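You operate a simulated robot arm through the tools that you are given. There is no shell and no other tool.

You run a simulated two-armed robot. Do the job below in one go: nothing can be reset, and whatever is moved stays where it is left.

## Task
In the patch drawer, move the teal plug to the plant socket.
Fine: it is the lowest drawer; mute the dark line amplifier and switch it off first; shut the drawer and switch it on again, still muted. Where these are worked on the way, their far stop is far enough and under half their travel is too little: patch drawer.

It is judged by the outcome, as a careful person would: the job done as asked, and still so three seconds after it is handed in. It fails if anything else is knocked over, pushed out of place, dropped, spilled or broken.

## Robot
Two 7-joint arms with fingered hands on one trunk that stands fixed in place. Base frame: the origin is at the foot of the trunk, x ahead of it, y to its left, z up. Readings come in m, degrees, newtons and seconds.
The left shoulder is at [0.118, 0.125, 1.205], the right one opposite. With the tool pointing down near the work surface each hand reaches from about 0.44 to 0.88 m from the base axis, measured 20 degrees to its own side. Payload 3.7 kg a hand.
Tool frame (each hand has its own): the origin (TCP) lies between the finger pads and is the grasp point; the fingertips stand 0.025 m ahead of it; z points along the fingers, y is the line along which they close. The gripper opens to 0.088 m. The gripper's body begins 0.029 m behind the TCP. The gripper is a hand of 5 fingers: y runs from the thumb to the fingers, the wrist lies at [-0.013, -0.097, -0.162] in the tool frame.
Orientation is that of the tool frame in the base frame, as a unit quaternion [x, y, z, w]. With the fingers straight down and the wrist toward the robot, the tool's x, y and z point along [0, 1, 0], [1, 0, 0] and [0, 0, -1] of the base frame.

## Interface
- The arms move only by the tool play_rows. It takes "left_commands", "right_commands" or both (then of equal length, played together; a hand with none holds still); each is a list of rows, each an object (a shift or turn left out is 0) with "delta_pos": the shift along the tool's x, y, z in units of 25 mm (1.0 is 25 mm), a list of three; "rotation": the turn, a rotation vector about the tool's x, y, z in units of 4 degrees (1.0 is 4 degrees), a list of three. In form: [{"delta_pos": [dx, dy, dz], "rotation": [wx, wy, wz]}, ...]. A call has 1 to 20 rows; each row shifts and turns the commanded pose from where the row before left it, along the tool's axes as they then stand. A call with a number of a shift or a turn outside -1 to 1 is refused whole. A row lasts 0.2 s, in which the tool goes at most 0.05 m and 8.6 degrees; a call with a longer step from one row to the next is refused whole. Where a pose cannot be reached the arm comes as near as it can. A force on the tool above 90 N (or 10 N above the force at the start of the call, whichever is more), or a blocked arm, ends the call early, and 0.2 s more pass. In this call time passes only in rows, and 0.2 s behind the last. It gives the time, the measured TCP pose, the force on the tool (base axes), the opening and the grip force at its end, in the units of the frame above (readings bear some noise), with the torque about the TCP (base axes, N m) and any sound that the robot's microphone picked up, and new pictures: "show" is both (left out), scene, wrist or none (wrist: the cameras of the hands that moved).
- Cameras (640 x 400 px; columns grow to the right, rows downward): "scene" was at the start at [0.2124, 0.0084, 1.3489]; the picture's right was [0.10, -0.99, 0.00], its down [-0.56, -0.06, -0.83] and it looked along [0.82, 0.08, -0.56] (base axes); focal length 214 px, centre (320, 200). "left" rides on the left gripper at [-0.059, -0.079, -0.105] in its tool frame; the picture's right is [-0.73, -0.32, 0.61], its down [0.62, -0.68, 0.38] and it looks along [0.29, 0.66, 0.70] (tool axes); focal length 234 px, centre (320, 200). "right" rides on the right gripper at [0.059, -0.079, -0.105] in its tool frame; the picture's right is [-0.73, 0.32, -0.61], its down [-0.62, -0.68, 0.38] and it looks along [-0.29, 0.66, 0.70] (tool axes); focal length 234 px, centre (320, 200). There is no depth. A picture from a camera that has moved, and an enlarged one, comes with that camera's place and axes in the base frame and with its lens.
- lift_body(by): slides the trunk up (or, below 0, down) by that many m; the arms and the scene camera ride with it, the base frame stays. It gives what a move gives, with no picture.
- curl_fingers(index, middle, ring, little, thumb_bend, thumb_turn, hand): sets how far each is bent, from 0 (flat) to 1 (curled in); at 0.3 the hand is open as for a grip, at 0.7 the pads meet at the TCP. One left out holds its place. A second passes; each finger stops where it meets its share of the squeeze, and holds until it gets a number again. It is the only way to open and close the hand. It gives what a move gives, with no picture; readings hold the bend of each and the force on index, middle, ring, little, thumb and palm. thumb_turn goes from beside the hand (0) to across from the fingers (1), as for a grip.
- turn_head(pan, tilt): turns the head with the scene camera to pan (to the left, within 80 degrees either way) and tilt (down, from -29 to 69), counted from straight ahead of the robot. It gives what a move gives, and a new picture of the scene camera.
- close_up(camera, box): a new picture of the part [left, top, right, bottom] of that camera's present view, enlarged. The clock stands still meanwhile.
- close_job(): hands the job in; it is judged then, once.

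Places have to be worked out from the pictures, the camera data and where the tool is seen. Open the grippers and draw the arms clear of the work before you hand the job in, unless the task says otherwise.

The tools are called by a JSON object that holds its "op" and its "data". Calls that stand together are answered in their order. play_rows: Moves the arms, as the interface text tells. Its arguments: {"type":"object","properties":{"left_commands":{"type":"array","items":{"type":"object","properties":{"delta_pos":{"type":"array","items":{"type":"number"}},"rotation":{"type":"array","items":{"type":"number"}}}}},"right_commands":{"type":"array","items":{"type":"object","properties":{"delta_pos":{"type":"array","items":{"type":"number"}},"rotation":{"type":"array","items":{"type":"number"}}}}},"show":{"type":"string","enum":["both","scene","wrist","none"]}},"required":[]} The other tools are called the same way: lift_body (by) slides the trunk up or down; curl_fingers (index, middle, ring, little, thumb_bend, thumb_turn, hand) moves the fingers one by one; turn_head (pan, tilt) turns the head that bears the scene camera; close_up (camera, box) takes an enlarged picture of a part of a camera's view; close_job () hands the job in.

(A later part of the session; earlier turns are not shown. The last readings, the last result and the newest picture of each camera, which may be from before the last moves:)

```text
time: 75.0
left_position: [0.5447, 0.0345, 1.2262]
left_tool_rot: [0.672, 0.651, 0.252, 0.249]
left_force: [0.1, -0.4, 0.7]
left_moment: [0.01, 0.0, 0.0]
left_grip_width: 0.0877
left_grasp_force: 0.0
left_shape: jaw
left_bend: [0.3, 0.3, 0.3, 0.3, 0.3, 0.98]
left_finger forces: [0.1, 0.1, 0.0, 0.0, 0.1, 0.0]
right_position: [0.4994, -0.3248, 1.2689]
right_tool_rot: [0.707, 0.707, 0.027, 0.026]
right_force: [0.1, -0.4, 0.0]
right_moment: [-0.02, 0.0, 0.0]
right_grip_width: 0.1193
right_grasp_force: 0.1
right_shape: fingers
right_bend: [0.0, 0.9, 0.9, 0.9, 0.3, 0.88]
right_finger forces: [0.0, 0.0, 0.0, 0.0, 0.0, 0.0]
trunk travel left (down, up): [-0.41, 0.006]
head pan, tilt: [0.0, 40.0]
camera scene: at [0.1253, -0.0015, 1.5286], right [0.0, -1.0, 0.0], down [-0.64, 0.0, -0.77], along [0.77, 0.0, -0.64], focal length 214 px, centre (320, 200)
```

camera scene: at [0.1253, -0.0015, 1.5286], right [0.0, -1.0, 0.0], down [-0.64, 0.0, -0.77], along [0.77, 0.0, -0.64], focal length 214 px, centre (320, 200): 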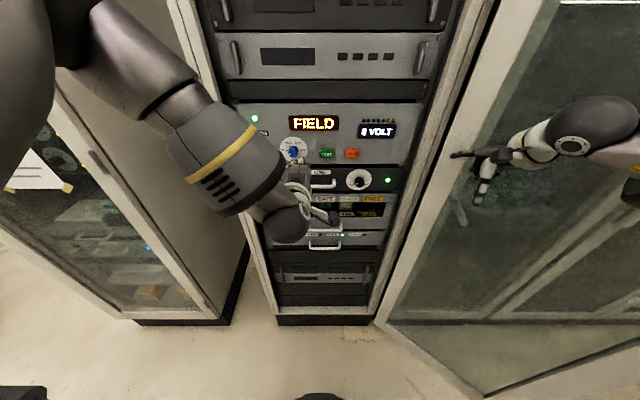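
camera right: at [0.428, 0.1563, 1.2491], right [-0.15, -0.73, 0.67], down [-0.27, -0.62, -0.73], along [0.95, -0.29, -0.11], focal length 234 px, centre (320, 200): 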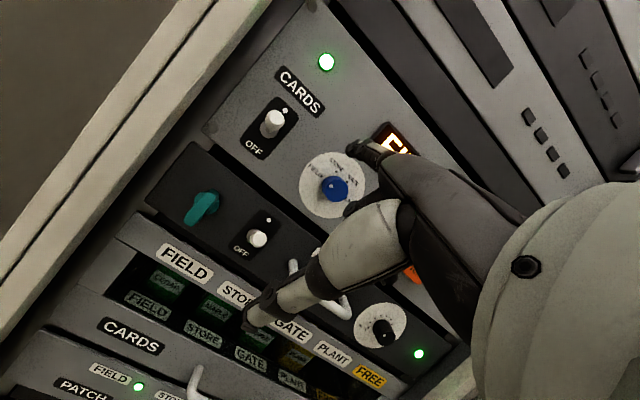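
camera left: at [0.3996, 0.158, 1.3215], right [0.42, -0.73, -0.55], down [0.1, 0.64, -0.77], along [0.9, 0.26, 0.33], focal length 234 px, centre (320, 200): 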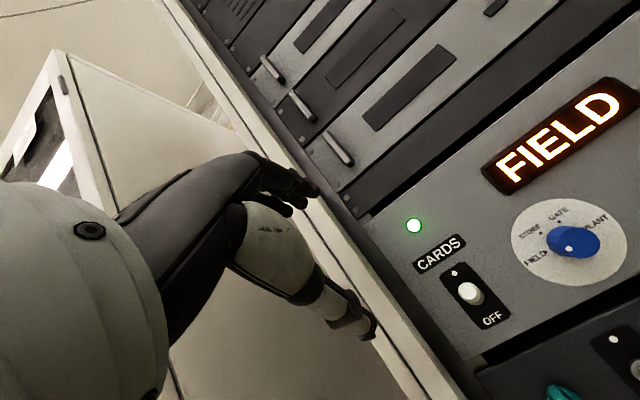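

The left hand is at mid-rack, 41° pitch, no limits. I shift it right in front of the knob and then start pitching up.

{"op": "play_rows", "data": {"left_commands": [{"delta_pos": [-0.9, 0, 0]}, {"delta_pos": [-0.9, 0, 0]}, {"delta_pos": [-0.9, 0, 0]}, {"delta_pos": [-0.9, 0, 0]}, {"delta_pos": [-0.9, 0, 0]}, {"delta_pos": [-0.9, 0, 0]}, {"delta_pos": [-0.9, 0, 0]}, {"rotation": [-1, 0, 0]}, {"rotation": [-1, 0, 0]}, {"rotation": [-1, 0, 0]}, {"rotation": [-1, 0, 0]}, {"rotation": [-1, 0, 0]}, {"rotation": [-1, 0, 0]}], "show": "both"}}

```text
time: 77.8
left_position: [0.5427, -0.1226, 1.2232]
left_tool_rot: [0.605, 0.584, 0.382, 0.383]
left_force: [-0.2, 0.6, 0.8]
left_moment: [-0.02, -0.04, -0.02]
left_grip_width: 0.088
left_grasp_force: 0.0
left_shape: jaw
left_bend: [0.3, 0.3, 0.3, 0.3, 0.3, 0.98]
left_finger forces: [0.0, 0.0, 0.0, 0.0, 0.0, 0.0]
right_position: [0.5002, -0.324, 1.2696]
right_tool_rot: [0.707, 0.706, 0.027, 0.026]
right_force: [0.3, 0.0, 1.1]
right_moment: [0.03, -0.02, 0.0]
right_grip_width: 0.1192
right_grasp_force: 0.0
right_shape: fingers
right_bend: [0.0, 0.9, 0.9, 0.9, 0.3, 0.88]
right_finger forces: [0.0, 0.0, 0.1, 0.0, 0.1, 0.1]
trunk travel left (down, up): [-0.41, 0.006]
head pan, tilt: [0.0, 40.0]
camera scene: at [0.1256, -0.0007, 1.5286], right [0.0, -1.0, 0.0], down [-0.64, 0.0, -0.77], along [0.77, 0.0, -0.64], focal length 214 px, centre (320, 200)
camera left: at [0.4129, -0.1774, 1.1952], right [0.4, -0.73, -0.56], down [0.08, 0.63, -0.77], along [0.91, 0.26, 0.31], focal length 234 px, centre (320, 200)
```

scene: 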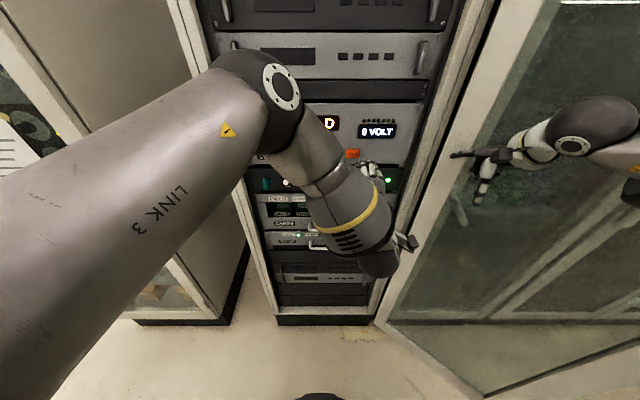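
left: 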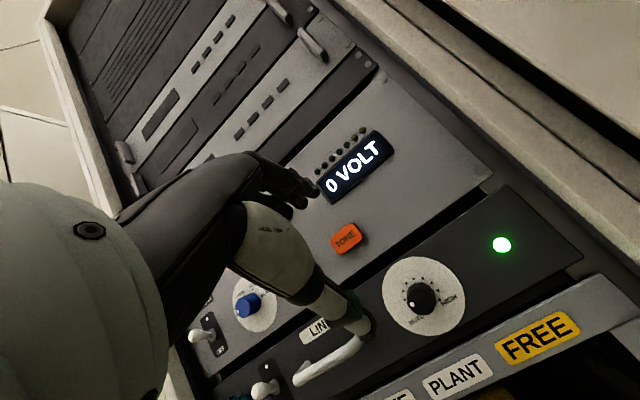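

Cross-body pitch-up works freely (65°). I finish pitching to horizontal and then lower toward the knob, stopping at about (0.62, -0.125, 1.138).

{"op": "play_rows", "data": {"left_commands": [{"rotation": [-1, 0, 0]}, {"rotation": [-1, 0, 0]}, {"rotation": [-1, 0, 0]}, {"rotation": [-1, 0, 0]}, {"rotation": [-1, 0, 0]}, {"rotation": [-1, 0, 0]}, {"delta_pos": [0, -0.68, 0.5]}, {"delta_pos": [0, -0.68, 0.5]}, {"delta_pos": [0, -0.68, 0.5]}, {"delta_pos": [0, -0.68, 0.5]}, {"delta_pos": [0, -0.68, 0.5]}], "show": "both"}}

```text
time: 80.2
left_position: [0.5401, -0.1195, 1.3046]
left_tool_rot: [0.531, 0.522, 0.472, 0.473]
left_force: [-0.3, 0.3, -0.3]
left_moment: [0.0, 0.0, 0.04]
left_grip_width: 0.0876
left_grasp_force: 0.1
left_shape: jaw
left_bend: [0.3, 0.3, 0.3, 0.3, 0.3, 0.98]
left_finger forces: [0.1, 0.0, 0.1, 0.1, 0.0, 0.1]
left hand out of reach, approached as far as the arm can: row 2, 3, 4, 5, 6, 7, 8, 9, 10, 11
right_position: [0.5007, -0.3239, 1.2696]
right_tool_rot: [0.706, 0.707, 0.027, 0.026]
right_force: [-0.2, 0.2, 0.3]
right_moment: [0.0, 0.05, -0.03]
right_grip_width: 0.1191
right_grasp_force: 0.0
right_shape: fingers
right_bend: [0.0, 0.9, 0.9, 0.9, 0.3, 0.88]
right_finger forces: [0.0, 0.0, 0.0, 0.1, 0.0, 0.0]
trunk travel left (down, up): [-0.41, 0.006]
head pan, tilt: [0.0, 40.0]
camera scene: at [0.1255, -0.0004, 1.5286], right [0.0, -1.0, 0.0], down [-0.64, 0.0, -0.77], along [0.77, 0.0, -0.64], focal length 214 px, centre (320, 200)
camera left: at [0.4279, -0.1771, 1.2366], right [0.56, -0.73, -0.39], down [0.32, 0.63, -0.71], along [0.77, 0.28, 0.58], focal length 234 px, centre (320, 200)
```

scene: 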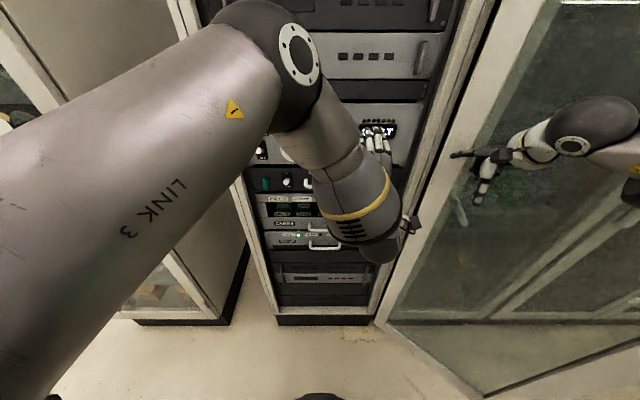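
left: 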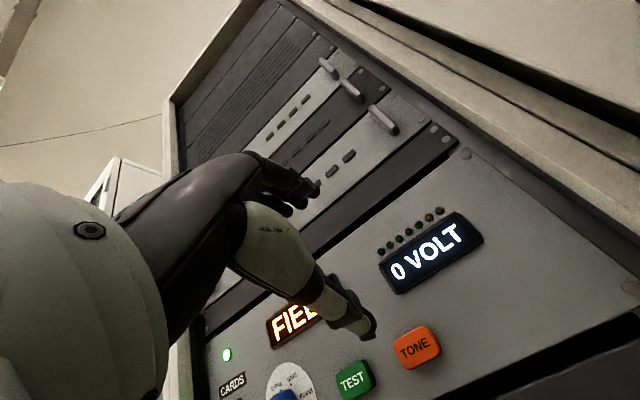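

Pitch 84° is possible but only higher up. I step back to about 64° and lower to just in front of the knob.

{"op": "play_rows", "data": {"left_commands": [{"rotation": [1, 0, 0]}, {"rotation": [1, 0, 0]}, {"rotation": [1, 0, 0]}, {"rotation": [1, 0, 0]}, {"rotation": [1, 0, 0]}, {"delta_pos": [0, -0.5435, 0.654]}, {"delta_pos": [0, -0.5435, 0.654]}, {"delta_pos": [0, -0.5435, 0.654]}, {"delta_pos": [0, -0.5435, 0.654]}, {"delta_pos": [0, -0.5435, 0.654]}, {"delta_pos": [0, -0.5435, 0.654]}, {"delta_pos": [0, -0.5435, 0.654]}, {"delta_pos": [0, -0.5435, 0.654]}], "show": "both"}}

```text
time: 83.0
left_position: [0.5924, -0.142, 1.1863]
left_tool_rot: [0.605, 0.594, 0.376, 0.374]
left_force: [0.4, 0.6, 1.0]
left_moment: [0.01, -0.01, 0.0]
left_grip_width: 0.0879
left_grasp_force: 0.0
left_shape: jaw
left_bend: [0.3, 0.3, 0.3, 0.3, 0.3, 0.98]
left_finger forces: [0.0, 0.1, 0.0, 0.0, 0.1, 0.0]
left hand out of reach, approached as far as the arm can: row 11, 12, 13
right_position: [0.5015, -0.3243, 1.2704]
right_tool_rot: [0.707, 0.706, 0.027, 0.026]
right_force: [-0.1, 0.2, -0.2]
right_moment: [-0.01, -0.01, -0.02]
right_grip_width: 0.1192
right_grasp_force: 0.1
right_shape: fingers
right_bend: [0.0, 0.9, 0.9, 0.9, 0.3, 0.88]
right_finger forces: [0.0, 0.1, 0.0, 0.0, 0.0, 0.0]
trunk travel left (down, up): [-0.41, 0.006]
head pan, tilt: [0.0, 40.0]
camera scene: at [0.1256, -0.0007, 1.5286], right [0.0, -1.0, 0.0], down [-0.64, 0.0, -0.77], along [0.77, 0.0, -0.64], focal length 214 px, centre (320, 200)
camera left: at [0.4638, -0.1987, 1.1612], right [0.4, -0.73, -0.56], down [0.06, 0.63, -0.77], along [0.92, 0.28, 0.29], focal length 234 px, centre (320, 200)
```

scene: 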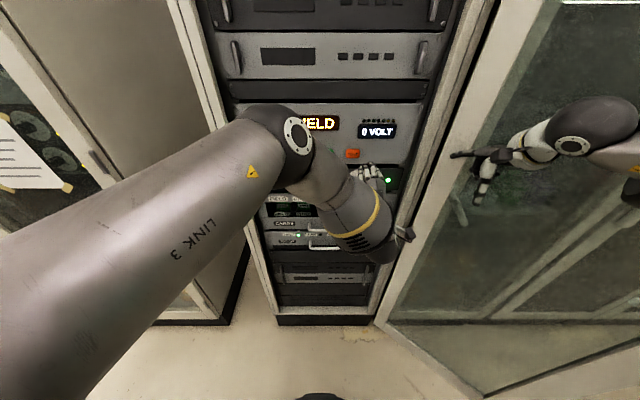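
left: 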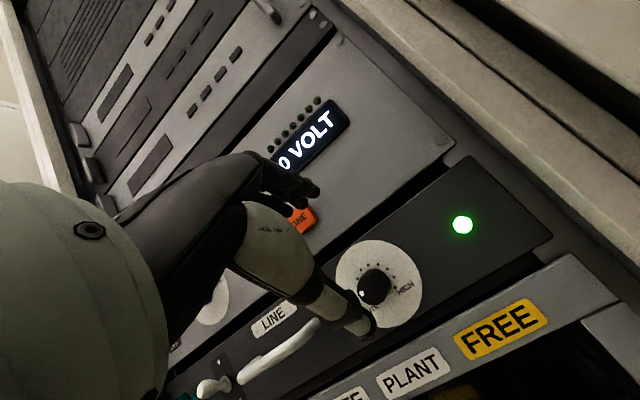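

The limit depends on hand height relative to the shoulder, so I lower the trunk 0.085 m; the hand rides down with it to knob height.

{"op": "lift_body", "data": {"by": -0.085}}

{"op": "play_rows", "data": {"left_commands": [{"delta_pos": [0.3, 0.5, -0.2]}, {"delta_pos": [0.3, 0.5, -0.2]}, {"delta_pos": [0, 0.5, 0]}], "show": "both"}}

```text
time: 84.2
left_position: [0.5912, -0.143, 1.102]
left_tool_rot: [0.605, 0.59, 0.377, 0.378]
left_force: [-0.3, -0.4, -0.9]
left_moment: [-0.04, 0.02, 0.01]
left_grip_width: 0.0878
left_grasp_force: 0.1
left_shape: jaw
left_bend: [0.3, 0.3, 0.3, 0.3, 0.3, 0.98]
left_finger forces: [0.0, 0.0, 0.0, 0.0, 0.0, 0.1]
right_position: [0.5007, -0.3239, 1.1854]
right_tool_rot: [0.706, 0.707, 0.027, 0.027]
right_force: [-0.3, -0.2, -0.1]
right_moment: [0.01, 0.01, 0.01]
right_grip_width: 0.1192
right_grasp_force: 0.0
right_shape: fingers
right_bend: [0.0, 0.9, 0.9, 0.9, 0.3, 0.88]
right_finger forces: [0.0, 0.0, 0.0, 0.0, 0.0, 0.1]
trunk travel left (down, up): [-0.325, 0.091]
head pan, tilt: [0.0, 40.0]
```

```text
time: 85.0
left_position: [0.5981, -0.1292, 1.1396]
left_tool_rot: [0.605, 0.59, 0.377, 0.378]
left_force: [-0.1, 0.1, 0.5]
left_moment: [-0.02, -0.01, 0.0]
left_grip_width: 0.0879
left_grasp_force: 0.0
left_shape: jaw
left_bend: [0.3, 0.3, 0.3, 0.3, 0.3, 0.98]
left_finger forces: [0.1, 0.0, 0.1, 0.1, 0.1, 0.1]
right_position: [0.5005, -0.3233, 1.186]
right_tool_rot: [0.706, 0.707, 0.027, 0.027]
right_force: [-0.6, 0.0, -0.2]
right_moment: [0.0, 0.02, 0.03]
right_grip_width: 0.1191
right_grasp_force: 0.1
right_shape: fingers
right_bend: [0.0, 0.9, 0.9, 0.9, 0.3, 0.88]
right_finger forces: [0.0, 0.0, 0.1, 0.0, 0.0, 0.0]
trunk travel left (down, up): [-0.325, 0.091]
head pan, tilt: [0.0, 40.0]
camera scene: at [0.1352, -0.0005, 1.4432], right [0.0, -1.0, 0.0], down [-0.64, 0.0, -0.77], along [0.77, 0.0, -0.64], focal length 214 px, centre (320, 200)
camera left: at [0.4695, -0.1852, 1.113], right [0.4, -0.73, -0.56], down [0.06, 0.63, -0.77], along [0.92, 0.27, 0.3], focal length 234 px, centre (320, 200)
```

scene: 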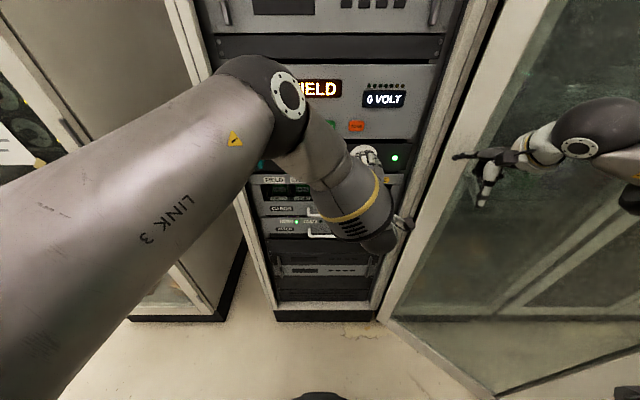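
left: 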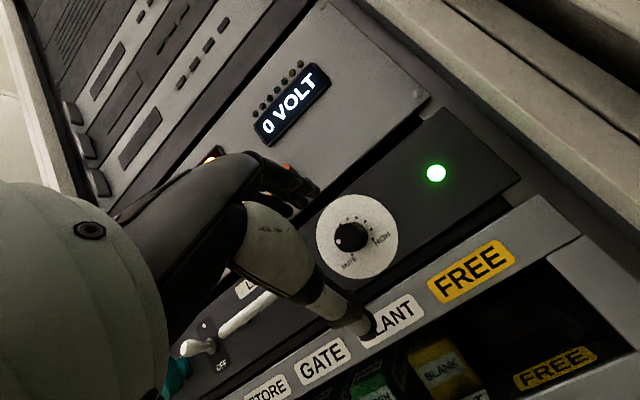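

The left hand is well placed before the knob at 64° pitch with no limits, and the knob appears where predicted. I lower the trunk a bit more while pitching the rest of the way up.

{"op": "play_rows", "data": {"left_commands": [{"rotation": [-1, 0, 0]}, {"rotation": [-1, 0, 0]}, {"rotation": [-1, 0, 0]}, {"rotation": [-1, 0, 0]}], "show": "none"}}

```text
time: 86.0
left_position: [0.5658, -0.1303, 1.1989]
left_tool_rot: [0.546, 0.537, 0.454, 0.455]
left_force: [-0.5, -0.9, 0.3]
left_moment: [-0.01, -0.01, 0.01]
left_grip_width: 0.088
left_grasp_force: 0.0
left_shape: jaw
left_bend: [0.3, 0.3, 0.3, 0.3, 0.3, 0.98]
left_finger forces: [0.1, 0.0, 0.0, 0.0, 0.0, 0.0]
left hand out of reach, approached as far as the arm can: row 2, 3, 4
right_position: [0.5001, -0.3246, 1.1847]
right_tool_rot: [0.707, 0.706, 0.028, 0.027]
right_force: [-0.5, 0.5, -0.4]
right_moment: [-0.04, 0.0, 0.01]
right_grip_width: 0.1193
right_grasp_force: 0.1
right_shape: fingers
right_bend: [0.0, 0.9, 0.9, 0.9, 0.3, 0.88]
right_finger forces: [0.0, 0.1, 0.0, 0.0, 0.0, 0.0]
trunk travel left (down, up): [-0.325, 0.091]
head pan, tilt: [0.0, 40.0]
```

At 80° pitch the hand sits at z 1.199; lowering the trunk another 0.06 m should bring it to knob height.

{"op": "lift_body", "data": {"by": -0.06}}

{"op": "play_rows", "data": {"left_commands": [{"delta_pos": [0, 0.05, 0.5]}, {"delta_pos": [0, 0.05, 0.5]}, {"delta_pos": [0, 0.05, 0.5]}], "show": "both"}}

```text
time: 87.0
left_position: [0.5661, -0.129, 1.1405]
left_tool_rot: [0.547, 0.533, 0.455, 0.458]
left_force: [-0.1, -0.3, 0.4]
left_moment: [0.03, 0.01, 0.0]
left_grip_width: 0.0877
left_grasp_force: 0.1
left_shape: jaw
left_bend: [0.3, 0.3, 0.3, 0.3, 0.3, 0.98]
left_finger forces: [0.0, 0.0, 0.1, 0.0, 0.0, 0.0]
right_position: [0.4998, -0.3245, 1.1259]
right_tool_rot: [0.707, 0.707, 0.028, 0.027]
right_force: [-0.2, -0.5, -1.0]
right_moment: [0.05, -0.01, 0.02]
right_grip_width: 0.1194
right_grasp_force: 0.0
right_shape: fingers
right_bend: [0.0, 0.9, 0.9, 0.9, 0.3, 0.88]
right_finger forces: [0.1, 0.0, 0.1, 0.1, 0.0, 0.0]
trunk travel left (down, up): [-0.265, 0.151]
head pan, tilt: [0.0, 40.0]
```

```text
time: 87.8
left_position: [0.6019, -0.1314, 1.1407]
left_tool_rot: [0.547, 0.536, 0.453, 0.456]
left_force: [-0.6, 0.0, 0.2]
left_moment: [0.01, 0.01, -0.02]
left_grip_width: 0.0877
left_grasp_force: 0.1
left_shape: jaw
left_bend: [0.3, 0.3, 0.3, 0.3, 0.3, 0.98]
left_finger forces: [0.0, 0.0, 0.0, 0.0, 0.1, 0.1]
left hand out of reach, approached as far as the arm can: row 3
right_position: [0.5012, -0.3243, 1.1254]
right_tool_rot: [0.707, 0.707, 0.028, 0.026]
right_force: [-0.3, 0.3, 0.0]
right_moment: [-0.03, 0.02, 0.01]
right_grip_width: 0.1192
right_grasp_force: 0.1
right_shape: fingers
right_bend: [0.0, 0.9, 0.9, 0.9, 0.3, 0.88]
right_finger forces: [0.0, 0.0, 0.0, 0.0, 0.0, 0.1]
trunk travel left (down, up): [-0.265, 0.151]
head pan, tilt: [0.0, 40.0]
camera scene: at [0.173, -0.0005, 1.3815], right [0.0, -1.0, 0.0], down [-0.64, 0.0, -0.77], along [0.77, 0.0, -0.64], focal length 214 px, centre (320, 200)
camera left: at [0.4841, -0.1889, 1.0797], right [0.53, -0.73, -0.43], down [0.27, 0.63, -0.73], along [0.8, 0.28, 0.53], focal length 234 px, centre (320, 200)
```

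scene: 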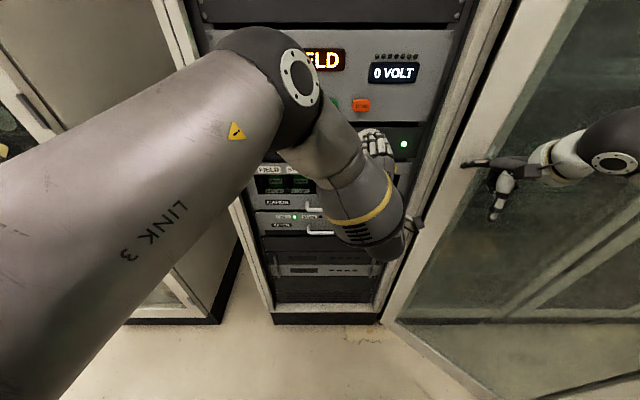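
left: 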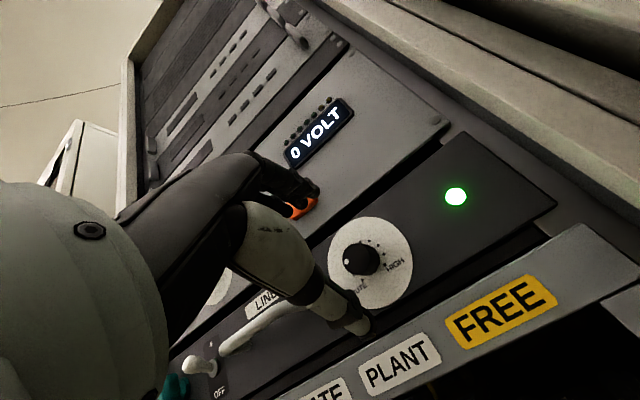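

Lowering further helps both relative height and reach. I back off slightly, lower the trunk another 0.08 m, then bring the hand back up to knob height.

{"op": "play_rows", "data": {"left_commands": [{"delta_pos": [0, 0.3, -0.6]}], "show": "none"}}

{"op": "lift_body", "data": {"by": -0.08}}

{"op": "play_rows", "data": {"left_commands": [{"delta_pos": [0.1, 0.55, 0]}, {"delta_pos": [0.1, 0.55, 0.1]}, {"delta_pos": [0, 0.55, 0.2]}, {"delta_pos": [0, 0.55, 0.3]}, {"delta_pos": [0, 0.55, 0.3]}, {"delta_pos": [0, 0.2, 0.3]}], "show": "both"}}

```text
time: 88.2
left_position: [0.5868, -0.1334, 1.1505]
left_tool_rot: [0.547, 0.534, 0.455, 0.457]
left_force: [0.0, -0.6, -0.3]
left_moment: [0.02, 0.0, 0.0]
left_grip_width: 0.0877
left_grasp_force: 0.1
left_shape: jaw
left_bend: [0.3, 0.3, 0.3, 0.3, 0.3, 0.98]
left_finger forces: [0.0, 0.0, 0.0, 0.1, 0.0, 0.0]
right_position: [0.5005, -0.3239, 1.1257]
right_tool_rot: [0.706, 0.707, 0.027, 0.026]
right_force: [-0.3, -0.4, 0.0]
right_moment: [0.01, -0.02, -0.03]
right_grip_width: 0.1192
right_grasp_force: 0.0
right_shape: fingers
right_bend: [0.0, 0.9, 0.9, 0.9, 0.3, 0.88]
right_finger forces: [0.0, 0.1, 0.1, 0.0, 0.1, 0.0]
trunk travel left (down, up): [-0.265, 0.151]
head pan, tilt: [0.0, 40.0]
```

```text
time: 89.3
left_position: [0.6066, -0.1327, 1.0153]
left_tool_rot: [0.574, 0.56, 0.421, 0.424]
left_force: [0.3, -0.1, -0.1]
left_moment: [-0.01, 0.0, 0.01]
left_grip_width: 0.0879
left_grasp_force: 0.0
left_shape: jaw
left_bend: [0.3, 0.3, 0.3, 0.3, 0.3, 0.98]
left_finger forces: [0.1, 0.1, 0.0, 0.0, 0.0, 0.0]
right_position: [0.4999, -0.3231, 1.0463]
right_tool_rot: [0.706, 0.707, 0.028, 0.028]
right_force: [-0.7, 0.1, -0.1]
right_moment: [-0.03, -0.02, 0.03]
right_grip_width: 0.1192
right_grasp_force: 0.0
right_shape: fingers
right_bend: [0.0, 0.9, 0.9, 0.9, 0.3, 0.88]
right_finger forces: [0.1, 0.0, 0.1, 0.0, 0.1, 0.0]
trunk travel left (down, up): [-0.185, 0.231]
head pan, tilt: [0.0, 40.0]
```

```text
time: 90.7
left_position: [0.6563, -0.1285, 1.0741]
left_tool_rot: [0.576, 0.562, 0.419, 0.421]
left_force: [-7.0, 8.2, -15.5]
left_moment: [-0.52, -0.14, 0.16]
left_grip_width: 0.0812
left_grasp_force: 0.1
left_shape: jaw
left_bend: [0.3, 0.41, 0.3, 0.3, 0.3, 0.98]
left_finger forces: [0.1, 18.6, 0.0, 0.0, 0.0, 0.1]
right_position: [0.5011, -0.3235, 1.0442]
right_tool_rot: [0.707, 0.707, 0.025, 0.026]
right_force: [-0.8, -0.1, 0.0]
right_moment: [0.02, 0.01, -0.04]
right_grip_width: 0.1191
right_grasp_force: 0.0
right_shape: fingers
right_bend: [0.0, 0.9, 0.9, 0.9, 0.3, 0.88]
right_finger forces: [0.1, 0.0, 0.1, 0.1, 0.0, 0.0]
trunk travel left (down, up): [-0.185, 0.231]
head pan, tilt: [0.0, 40.0]
camera scene: at [0.2525, 0.0005, 1.2961], right [0.0, -1.0, 0.0], down [-0.64, 0.0, -0.77], along [0.77, 0.0, -0.64], focal length 214 px, centre (320, 200)
camera left: at [0.5335, -0.1847, 1.029], right [0.47, -0.73, -0.49], down [0.18, 0.63, -0.76], along [0.86, 0.27, 0.42], focal length 234 px, centre (320, 200)
```

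scene: 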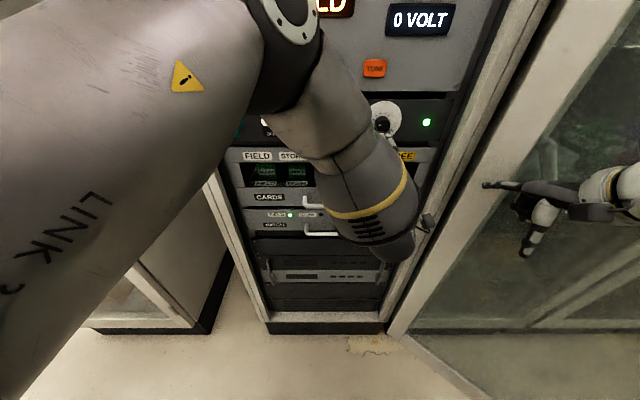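
left: 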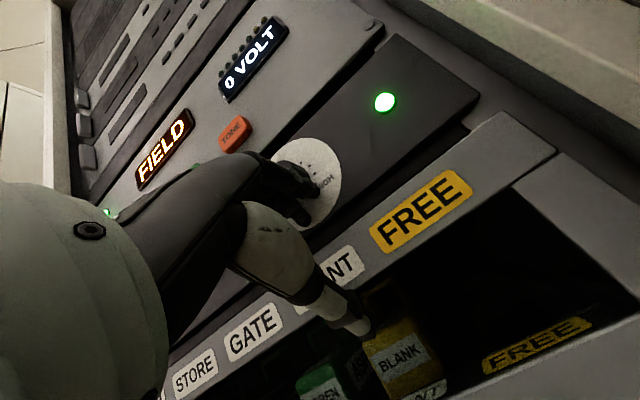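

The hand drifted during the trunk move and a finger is now pressing the knob's underside (18 N). I back straight off at once.

{"op": "play_rows", "data": {"left_commands": [{"delta_pos": [0, -0.15, -0.5]}, {"delta_pos": [0, -0.1, -0.7]}, {"delta_pos": [0, 0, -0.7]}, {"delta_pos": [0, 0, -0.5]}], "show": "both"}}

{"op": "close_up", "data": {"camera": "scene", "box": [360, 95, 440, 145]}}

```text
time: 91.7
left_position: [0.5979, -0.1285, 1.0887]
left_tool_rot: [0.574, 0.559, 0.42, 0.425]
left_force: [0.0, 0.3, -0.3]
left_moment: [-0.01, -0.01, -0.01]
left_grip_width: 0.0876
left_grasp_force: 0.0
left_shape: jaw
left_bend: [0.3, 0.3, 0.3, 0.3, 0.3, 0.98]
left_finger forces: [0.1, 0.0, 0.0, 0.0, 0.0, 0.0]
right_position: [0.5017, -0.3247, 1.0455]
right_tool_rot: [0.706, 0.707, 0.026, 0.026]
right_force: [0.4, 0.0, 0.1]
right_moment: [-0.01, 0.02, -0.01]
right_grip_width: 0.1194
right_grasp_force: 0.1
right_shape: fingers
right_bend: [0.0, 0.9, 0.9, 0.9, 0.3, 0.88]
right_finger forces: [0.0, 0.0, 0.0, 0.0, 0.1, 0.1]
trunk travel left (down, up): [-0.185, 0.231]
head pan, tilt: [0.0, 40.0]
camera scene: at [0.2511, -0.0005, 1.297], right [0.0, -1.0, 0.0], down [-0.64, 0.0, -0.77], along [0.77, 0.0, -0.64], focal length 214 px, centre (320, 200)
camera left: at [0.4736, -0.1845, 1.0435], right [0.48, -0.73, -0.49], down [0.19, 0.63, -0.76], along [0.86, 0.27, 0.43], focal length 234 px, centre (320, 200)
```

scene: 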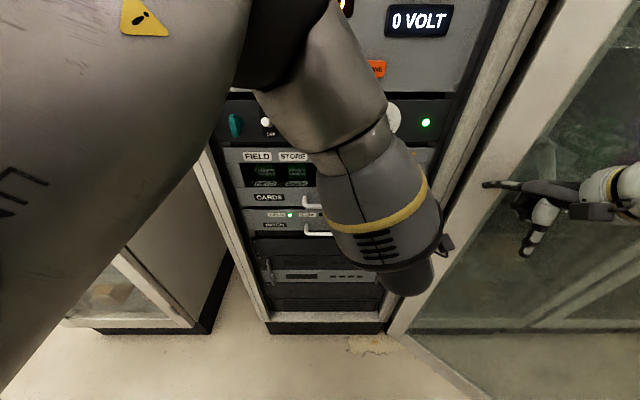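
left: 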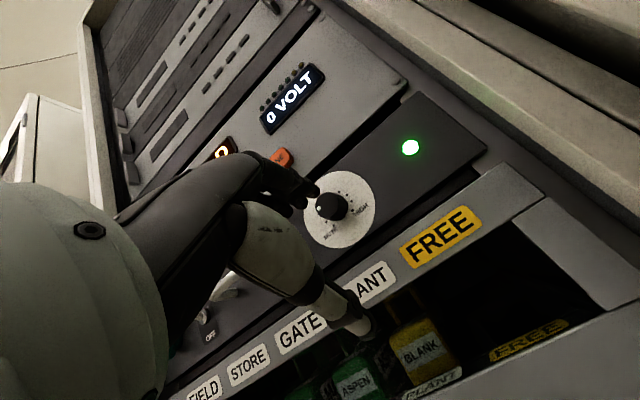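

```text
8.00 times, centred on (400, 120) of scene
camera zoom: at [0.2511, -0.0005, 1.297], right [0.0, -1.0, 0.0], down [-0.64, 0.0, -0.77], along [0.77, 0.0, -0.64], focal length 1716 px, centre (-320, 840)
```

zoom: 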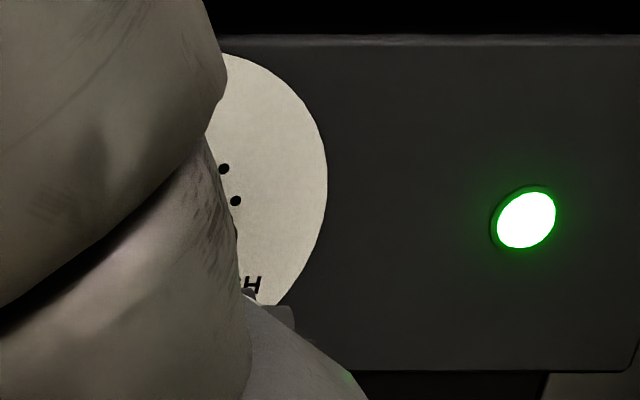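

I look at the knob in the left camera to see whether it turned.

{"op": "close_up", "data": {"camera": "left", "box": [296, 165, 384, 255]}}

```text
4.44 times, centred on (340, 210) of left
camera zoom: at [0.4736, -0.1845, 1.0435], right [0.48, -0.73, -0.49], down [0.19, 0.63, -0.76], along [0.86, 0.27, 0.43], focal length 1041 px, centre (231, 156)
```

zoom: 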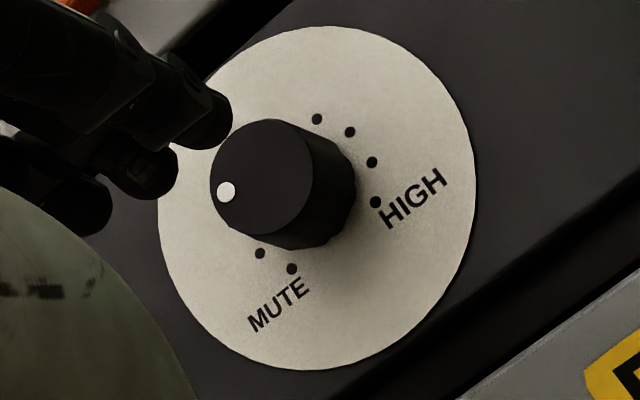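

The dot is still near the third mark, about 55° from MUTE. I raise the hand to knob height while staying back, then pitch up toward horizontal.

{"op": "play_rows", "data": {"left_commands": [{"delta_pos": [0.1, 0.637, -0.195]}, {"delta_pos": [0, 0.637, -0.195]}, {"delta_pos": [0, 0.637, -0.195]}, {"rotation": [-1, 0, 0]}, {"rotation": [-1, 0, 0]}, {"rotation": [-1, 0, 0]}], "show": "wrist"}}

```text
time: 93.1
left_position: [0.6079, -0.1255, 1.1455]
left_tool_rot: [0.529, 0.512, 0.476, 0.482]
left_force: [-0.8, 0.1, -0.9]
left_moment: [0.01, 0.02, 0.03]
left_grip_width: 0.0874
left_grasp_force: 0.0
left_shape: jaw
left_bend: [0.3, 0.3, 0.3, 0.3, 0.3, 0.98]
left_finger forces: [0.0, 0.0, 0.0, 0.0, 0.1, 0.0]
left hand out of reach, approached as far as the arm can: row 6
right_position: [0.5, -0.3237, 1.0464]
right_tool_rot: [0.707, 0.707, 0.028, 0.025]
right_force: [0.5, 0.6, 0.4]
right_moment: [0.02, 0.0, -0.01]
right_grip_width: 0.1192
right_grasp_force: 0.1
right_shape: fingers
right_bend: [0.0, 0.9, 0.9, 0.9, 0.3, 0.88]
right_finger forces: [0.0, 0.0, 0.0, 0.1, 0.1, 0.0]
trunk travel left (down, up): [-0.185, 0.231]
head pan, tilt: [0.0, 40.0]
camera left: at [0.4959, -0.1819, 1.0762], right [0.56, -0.73, -0.38], down [0.34, 0.62, -0.7], along [0.75, 0.27, 0.6], focal length 234 px, centre (320, 200)
```

left: 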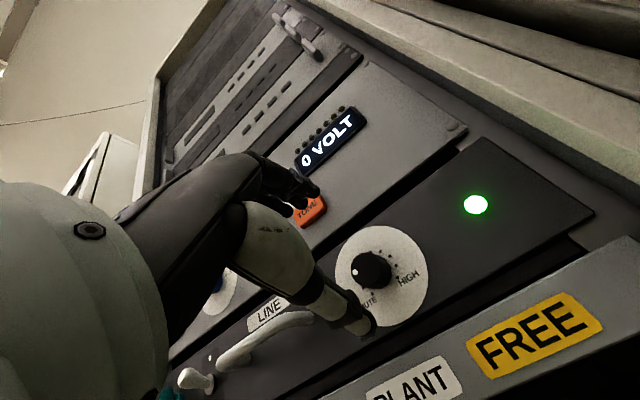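

Now at (0.608, -0.126, 1.146) with 85° pitch. Before gripping I test how far the hand can roll counter-clockwise in place.

{"op": "play_rows", "data": {"left_commands": [{"rotation": [0, 0, -1]}, {"rotation": [0, 0, -1]}, {"rotation": [0, 0, -1]}, {"rotation": [0, 0, -1]}, {"rotation": [0, 0, -1]}, {"rotation": [0, 0, -1]}, {"rotation": [0, 0, -1]}, {"rotation": [0, 0, -1]}], "show": "wrist"}}

```text
time: 94.9
left_position: [0.6367, -0.1199, 1.1664]
left_tool_rot: [0.366, 0.639, 0.325, 0.593]
left_force: [0.4, 0.5, 0.1]
left_moment: [-0.01, -0.03, 0.01]
left_grip_width: 0.0875
left_grasp_force: 0.0
left_shape: jaw
left_bend: [0.3, 0.3, 0.3, 0.3, 0.3, 0.98]
left_finger forces: [0.0, 0.0, 0.1, 0.0, 0.1, 0.0]
left hand out of reach, approached as far as the arm can: row 1, 2, 3, 4, 5, 6, 7
right_position: [0.5005, -0.3228, 1.0454]
right_tool_rot: [0.706, 0.707, 0.027, 0.026]
right_force: [-0.6, 0.6, 0.0]
right_moment: [-0.01, 0.04, -0.01]
right_grip_width: 0.1191
right_grasp_force: 0.0
right_shape: fingers
right_bend: [0.0, 0.9, 0.9, 0.9, 0.3, 0.88]
right_finger forces: [0.0, 0.0, 0.0, 0.1, 0.1, 0.0]
trunk travel left (down, up): [-0.185, 0.231]
head pan, tilt: [0.0, 40.0]
camera left: at [0.5276, -0.2098, 1.1383], right [0.6, -0.8, 0.05], down [0.31, 0.17, -0.94], along [0.74, 0.58, 0.35], focal length 234 px, centre (320, 200)
```

left: 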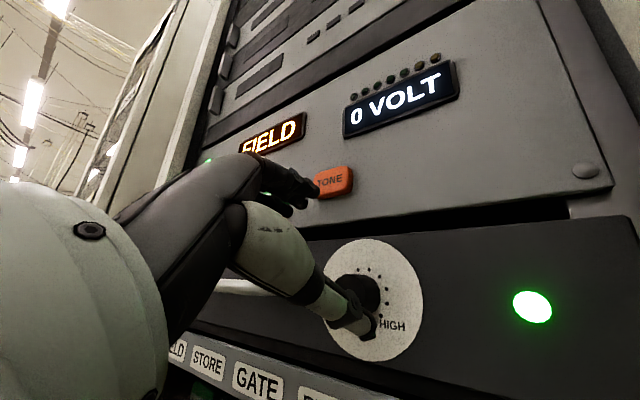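

The roll went fine to about 31° (y up-left) with z now within 5° of straight. I back off a little and continue the roll to see the range.

{"op": "play_rows", "data": {"left_commands": [{"delta_pos": [0, 0, -0.8]}, {"rotation": [0, 0, -1]}, {"rotation": [0, 0, -1]}, {"rotation": [0, 0, -1]}, {"rotation": [0, 0, -1]}, {"rotation": [0, 0, -1]}, {"rotation": [0, 0, -1]}, {"rotation": [0, 0, -1]}, {"rotation": [0, 0, -1]}], "show": "both"}}

```text
time: 96.9
left_position: [0.6256, -0.1148, 1.1755]
left_tool_rot: [0.175, 0.715, 0.148, 0.66]
left_force: [-0.7, 0.4, -0.2]
left_moment: [0.01, 0.0, 0.02]
left_grip_width: 0.0878
left_grasp_force: 0.1
left_shape: jaw
left_bend: [0.3, 0.3, 0.3, 0.3, 0.3, 0.98]
left_finger forces: [0.0, 0.0, 0.0, 0.0, 0.0, 0.1]
left hand out of reach, approached as far as the arm can: row 1
right_position: [0.5009, -0.3246, 1.0457]
right_tool_rot: [0.706, 0.707, 0.027, 0.026]
right_force: [0.0, 0.1, -0.8]
right_moment: [0.0, -0.03, 0.02]
right_grip_width: 0.1195
right_grasp_force: 0.0
right_shape: fingers
right_bend: [0.0, 0.9, 0.9, 0.9, 0.3, 0.88]
right_finger forces: [0.0, 0.1, 0.0, 0.0, 0.0, 0.1]
trunk travel left (down, up): [-0.185, 0.231]
head pan, tilt: [0.0, 40.0]
camera scene: at [0.2514, -0.0005, 1.2969], right [0.0, -1.0, 0.0], down [-0.64, 0.0, -0.77], along [0.77, 0.0, -0.64], focal length 214 px, centre (320, 200)
camera left: at [0.5221, -0.21, 1.2016], right [0.64, -0.62, 0.45], down [0.3, -0.34, -0.89], along [0.71, 0.7, -0.02], focal length 234 px, centre (320, 200)
```

scene: 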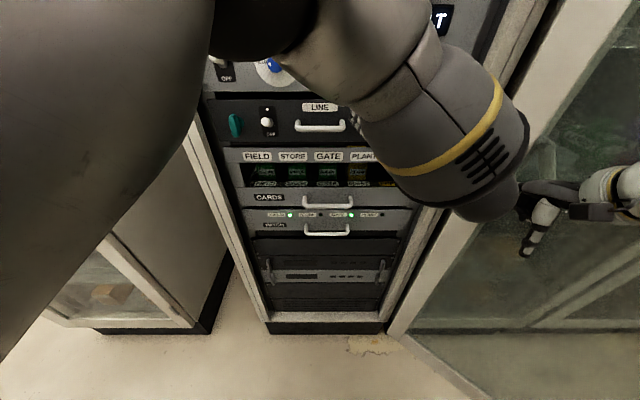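
left: 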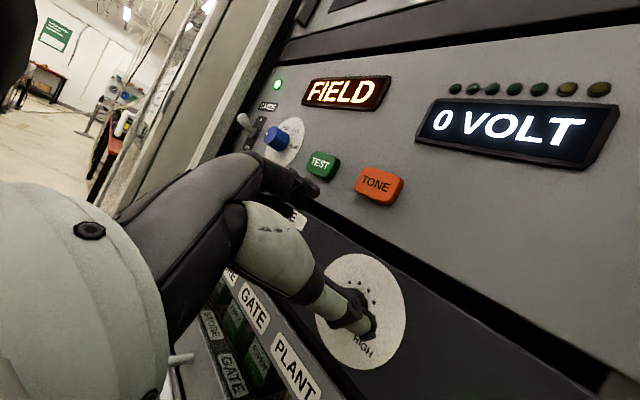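

Rolling is free to at least 64°. I'll start the grip at about 30° roll and finish near 90°. I move the right hand further away, fold the left ring and little fingers (to clear the LINE handle), and roll back to 30°.

{"op": "curl_fingers", "data": {"hand": "left", "ring": 1.0, "little": 1.0}}

{"op": "play_rows", "data": {"left_commands": [{"rotation": [0, 0, 1]}, {"rotation": [0, 0, 1]}, {"rotation": [0, 0, 1]}, {"rotation": [0, 0, 1]}, {"rotation": [0, 0, 1]}, {"rotation": [0, 0, 1]}, {"rotation": [0, 0, 1]}, {"rotation": [0, 0, 1]}], "right_commands": [{"delta_pos": [-0.8, 0, 0]}, {"delta_pos": [-0.8, 0, 0]}, {"delta_pos": [-0.8, 0, 0]}, {"delta_pos": [-0.8, 0, 0]}, {}, {}, {}, {}], "show": "both"}}

```text
time: 97.9
left_position: [0.6261, -0.1144, 1.176]
left_tool_rot: [0.175, 0.715, 0.149, 0.66]
left_force: [-1.0, 0.4, 0.0]
left_moment: [-0.02, -0.01, -0.01]
left_grip_width: 0.0843
left_grasp_force: 0.2
left_shape: fingers
left_bend: [0.3, 0.3, 1.0, 1.0, 0.3, 0.98]
left_finger forces: [0.1, 0.1, 0.1, 0.0, 0.1, 0.0]
right_position: [0.5002, -0.324, 1.0445]
right_tool_rot: [0.706, 0.707, 0.026, 0.026]
right_force: [0.1, -0.2, 0.1]
right_moment: [0.01, -0.01, 0.03]
right_grip_width: 0.1191
right_grasp_force: 0.1
right_shape: fingers
right_bend: [0.0, 0.9, 0.9, 0.9, 0.3, 0.88]
right_finger forces: [0.1, 0.1, 0.0, 0.0, 0.0, 0.0]
trunk travel left (down, up): [-0.185, 0.231]
head pan, tilt: [0.0, 40.0]
```

```text
time: 99.7
left_position: [0.6229, -0.1084, 1.179]
left_tool_rot: [0.365, 0.638, 0.324, 0.596]
left_force: [0.6, 0.7, 0.2]
left_moment: [-0.01, 0.0, -0.01]
left_grip_width: 0.0845
left_grasp_force: 0.1
left_shape: fingers
left_bend: [0.3, 0.3, 1.0, 1.0, 0.3, 0.98]
left_finger forces: [0.0, 0.0, 0.0, 0.0, 0.0, 0.0]
right_position: [0.495, -0.3917, 1.046]
right_tool_rot: [0.702, 0.711, 0.026, 0.025]
right_force: [-33.6, 53.6, -5.0]
right_moment: [-2.07, -1.48, 0.49]
right_grip_width: 0.1138
right_grasp_force: 29.8
right_shape: fingers
right_bend: [0.01, 0.9, 0.9, 0.9, 0.3, 0.88]
right_finger forces: [10.6, 0.1, 0.0, 49.2, 0.1, 0.0]
trunk travel left (down, up): [-0.185, 0.231]
head pan, tilt: [0.0, 40.0]
camera scene: at [0.2474, 0.0105, 1.2988], right [0.04, -1.0, 0.01], down [-0.63, -0.03, -0.78], along [0.78, 0.03, -0.63], focal length 214 px, centre (320, 200)
camera right: at [0.4062, -0.334, 1.1463], right [0.29, -0.72, 0.63], down [-0.64, -0.63, -0.43], along [0.71, -0.28, -0.65], focal length 234 px, centre (320, 200)
camera left: at [0.5138, -0.1977, 1.1511], right [0.6, -0.8, 0.06], down [0.31, 0.16, -0.94], along [0.74, 0.58, 0.35], focal length 234 px, centre (320, 200)
```

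scene: 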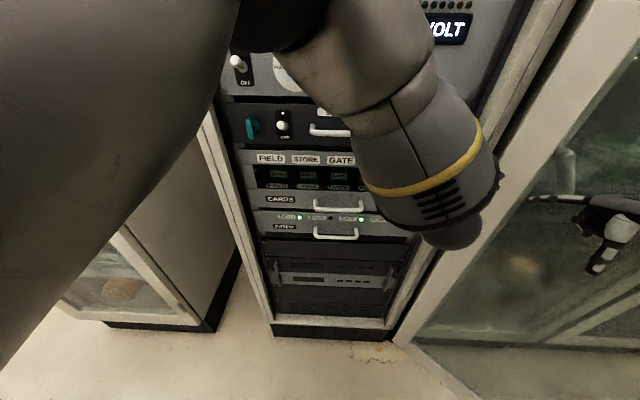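
right: 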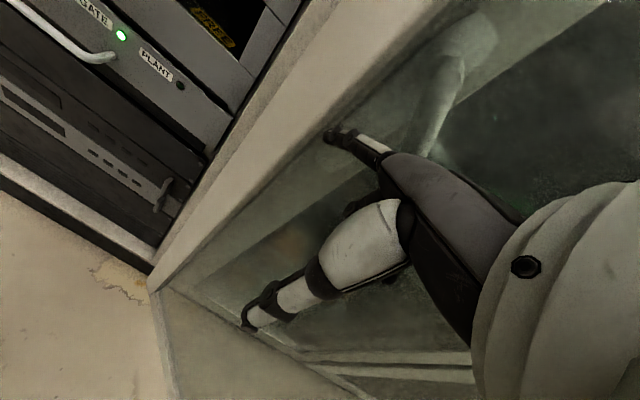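
left: 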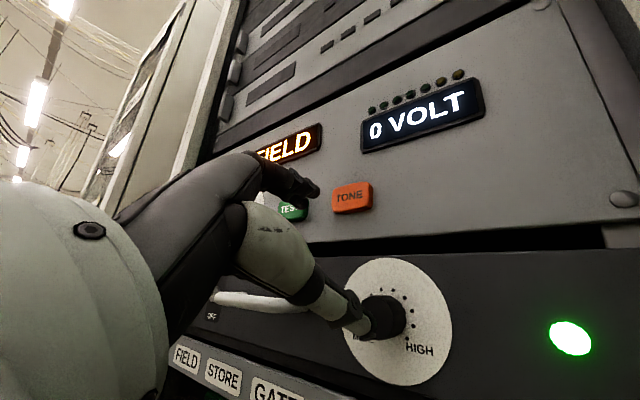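

The right hand has met the cabinet to the right (about 60 N). I back it off left and toward the robot straight away.

{"op": "play_rows", "data": {"right_commands": [{"delta_pos": [0.5, -0.5, 0]}, {"delta_pos": [0.6, -0.6, 0]}, {"delta_pos": [0.4, -0.6, 0]}, {"delta_pos": [0, -0.6, 0]}], "show": "both"}}

```text
time: 100.7
left_position: [0.6256, -0.115, 1.1772]
left_tool_rot: [0.367, 0.637, 0.325, 0.595]
left_force: [0.8, 0.7, 0.1]
left_moment: [-0.01, 0.01, 0.02]
left_grip_width: 0.0843
left_grasp_force: 0.0
left_shape: fingers
left_bend: [0.3, 0.3, 1.0, 1.0, 0.3, 0.98]
left_finger forces: [0.0, 0.0, 0.0, 0.1, 0.1, 0.0]
right_position: [0.4429, -0.3667, 1.0423]
right_tool_rot: [0.707, 0.706, 0.027, 0.027]
right_force: [-0.2, 0.6, 0.0]
right_moment: [0.0, 0.01, 0.03]
right_grip_width: 0.1192
right_grasp_force: 0.1
right_shape: fingers
right_bend: [0.0, 0.9, 0.9, 0.9, 0.3, 0.88]
right_finger forces: [0.0, 0.0, 0.1, 0.1, 0.1, 0.1]
trunk travel left (down, up): [-0.185, 0.231]
head pan, tilt: [0.0, 40.0]
camera scene: at [0.2513, 0.0037, 1.2983], right [0.05, -1.0, 0.0], down [-0.63, -0.03, -0.78], along [0.77, 0.04, -0.63], focal length 214 px, centre (320, 200)
camera right: at [0.3553, -0.3072, 1.1409], right [0.27, -0.73, 0.63], down [-0.65, -0.62, -0.43], along [0.71, -0.29, -0.64], focal length 234 px, centre (320, 200)
```

scene: 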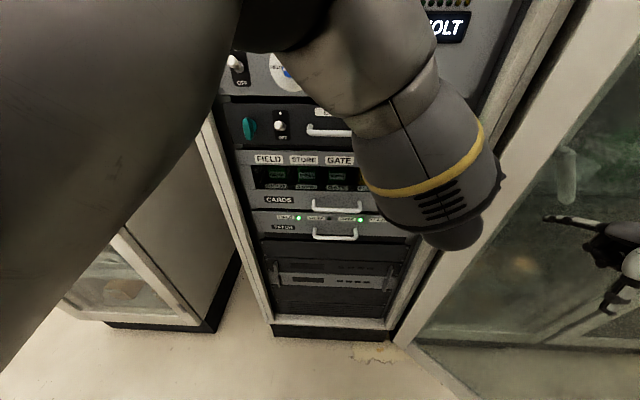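
right: 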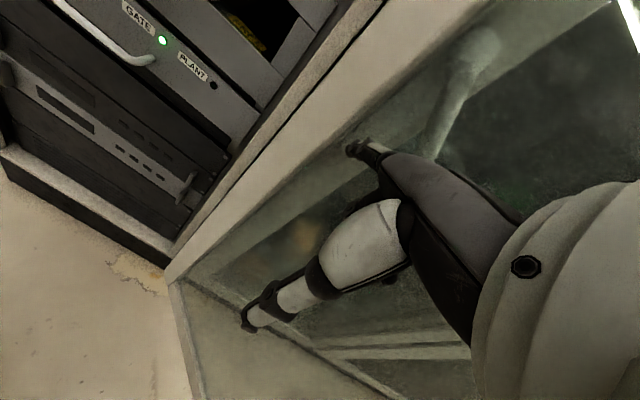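

Both hands are free again. I line the left hand up with the knob axis at (0.63, -0.125, 1.138).

{"op": "play_rows", "data": {"left_commands": [{"delta_pos": [0.156, -0.507, 0.1]}, {"delta_pos": [0.156, -0.507, 0.1]}, {"delta_pos": [0.156, -0.507, 0.1]}], "show": "wrist"}}

{"op": "close_up", "data": {"camera": "left", "box": [220, 150, 460, 300]}}

```text
time: 101.5
left_position: [0.6486, -0.1167, 1.1482]
left_tool_rot: [0.364, 0.64, 0.324, 0.594]
left_force: [0.6, 0.0, -0.5]
left_moment: [0.02, -0.03, 0.02]
left_grip_width: 0.0845
left_grasp_force: 0.0
left_shape: fingers
left_bend: [0.3, 0.3, 1.0, 1.0, 0.3, 0.98]
left_finger forces: [0.0, 0.1, 0.0, 0.0, 0.0, 0.0]
left hand out of reach, approached as far as the arm can: row 1, 2, 3
right_position: [0.4435, -0.366, 1.0402]
right_tool_rot: [0.707, 0.707, 0.027, 0.025]
right_force: [0.3, 0.3, -0.1]
right_moment: [0.01, 0.01, 0.02]
right_grip_width: 0.1196
right_grasp_force: 0.1
right_shape: fingers
right_bend: [0.0, 0.9, 0.9, 0.9, 0.3, 0.88]
right_finger forces: [0.0, 0.0, 0.1, 0.0, 0.1, 0.0]
trunk travel left (down, up): [-0.185, 0.231]
head pan, tilt: [0.0, 40.0]
camera left: at [0.54, -0.2065, 1.1204], right [0.6, -0.8, 0.05], down [0.31, 0.17, -0.94], along [0.74, 0.58, 0.35], focal length 234 px, centre (320, 200)
```

left: 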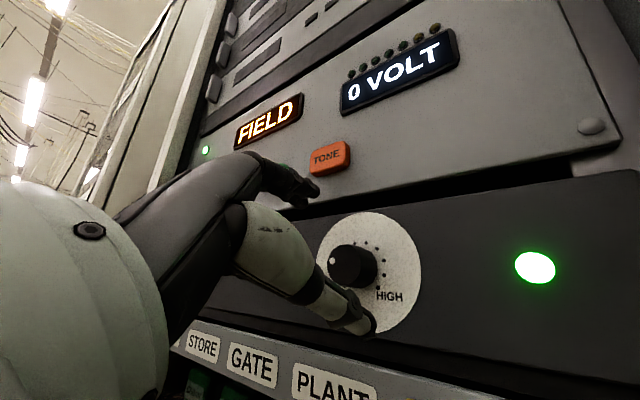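

```text
2.67 times, centred on (340, 225) of left
camera zoom: at [0.54, -0.2065, 1.1204], right [0.6, -0.8, 0.05], down [0.31, 0.17, -0.94], along [0.74, 0.58, 0.35], focal length 624 px, centre (267, 133)
```

zoom: 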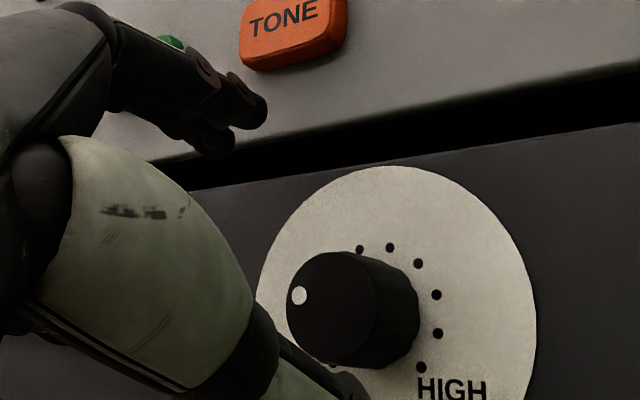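

This roll is at a limit here. More roll had more freedom, so I retract slightly and test rolling from here to about 115° to see whether a 60°–115° stroke is possible.

{"op": "play_rows", "data": {"left_commands": [{"delta_pos": [0, 0, -0.8]}, {"rotation": [0, 0, -1.0]}, {"rotation": [0, 0, -1.0]}, {"rotation": [0, 0, -1.0]}, {"rotation": [0, 0, -1.0]}, {"rotation": [0, 0, -1.0]}, {"rotation": [0, 0, -1.0]}, {"rotation": [0, 0, -1.0]}, {"rotation": [0, 0, -1.0]}, {"rotation": [0, 0, -1.0]}, {"rotation": [0, 0, -1.0]}, {"rotation": [0, 0, -1.0]}, {"rotation": [0, 0, -1.0]}, {"rotation": [0, 0, -1.0]}, {"rotation": [0, 0, -1.0]}, {"rotation": [0, 0, -1.0]}, {"rotation": [0, 0, -1.0]}, {"rotation": [0, 0, -1.0]}, {"rotation": [0, 0, -1.0]}, {"rotation": [0, 0, -1.0]}], "show": "both"}}

```text
time: 105.7
left_position: [0.6388, -0.1118, 1.1566]
left_tool_rot: [-0.105, 0.728, -0.11, 0.668]
left_force: [0.0, 0.1, -0.5]
left_moment: [-0.01, 0.02, 0.01]
left_grip_width: 0.0846
left_grasp_force: 0.0
left_shape: fingers
left_bend: [0.3, 0.3, 1.0, 1.0, 0.3, 0.98]
left_finger forces: [0.0, 0.0, 0.0, 0.0, 0.1, 0.0]
left hand out of reach, approached as far as the arm can: row 1
right_position: [0.4437, -0.3657, 1.0404]
right_tool_rot: [0.706, 0.707, 0.027, 0.027]
right_force: [0.5, 0.0, 0.9]
right_moment: [-0.02, -0.02, -0.01]
right_grip_width: 0.1189
right_grasp_force: 0.1
right_shape: fingers
right_bend: [0.0, 0.9, 0.9, 0.9, 0.3, 0.88]
right_finger forces: [0.0, 0.0, 0.0, 0.0, 0.1, 0.1]
trunk travel left (down, up): [-0.185, 0.231]
head pan, tilt: [0.0, 40.0]
camera scene: at [0.2514, -0.0004, 1.2969], right [0.0, -1.0, 0.0], down [-0.64, 0.0, -0.77], along [0.77, 0.0, -0.64], focal length 214 px, centre (320, 200)
camera left: at [0.5411, -0.1679, 1.2451], right [0.67, -0.1, 0.74], down [0.33, -0.84, -0.42], along [0.66, 0.53, -0.53], focal length 234 px, centre (320, 200)
```

scene: 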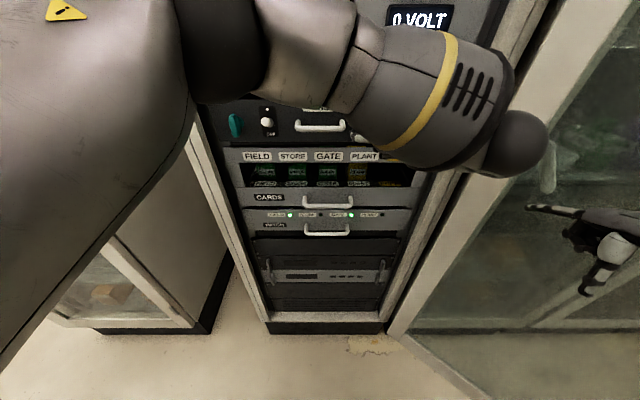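
left: 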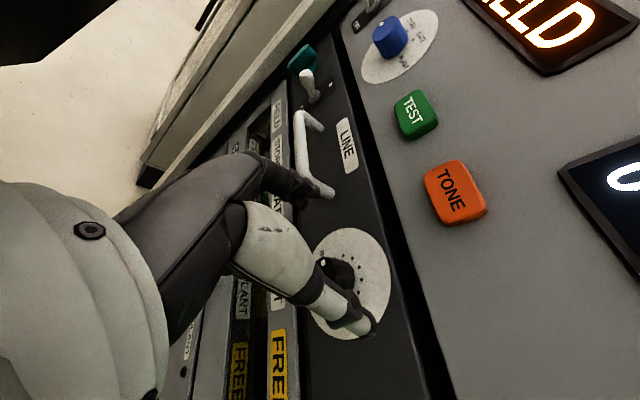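

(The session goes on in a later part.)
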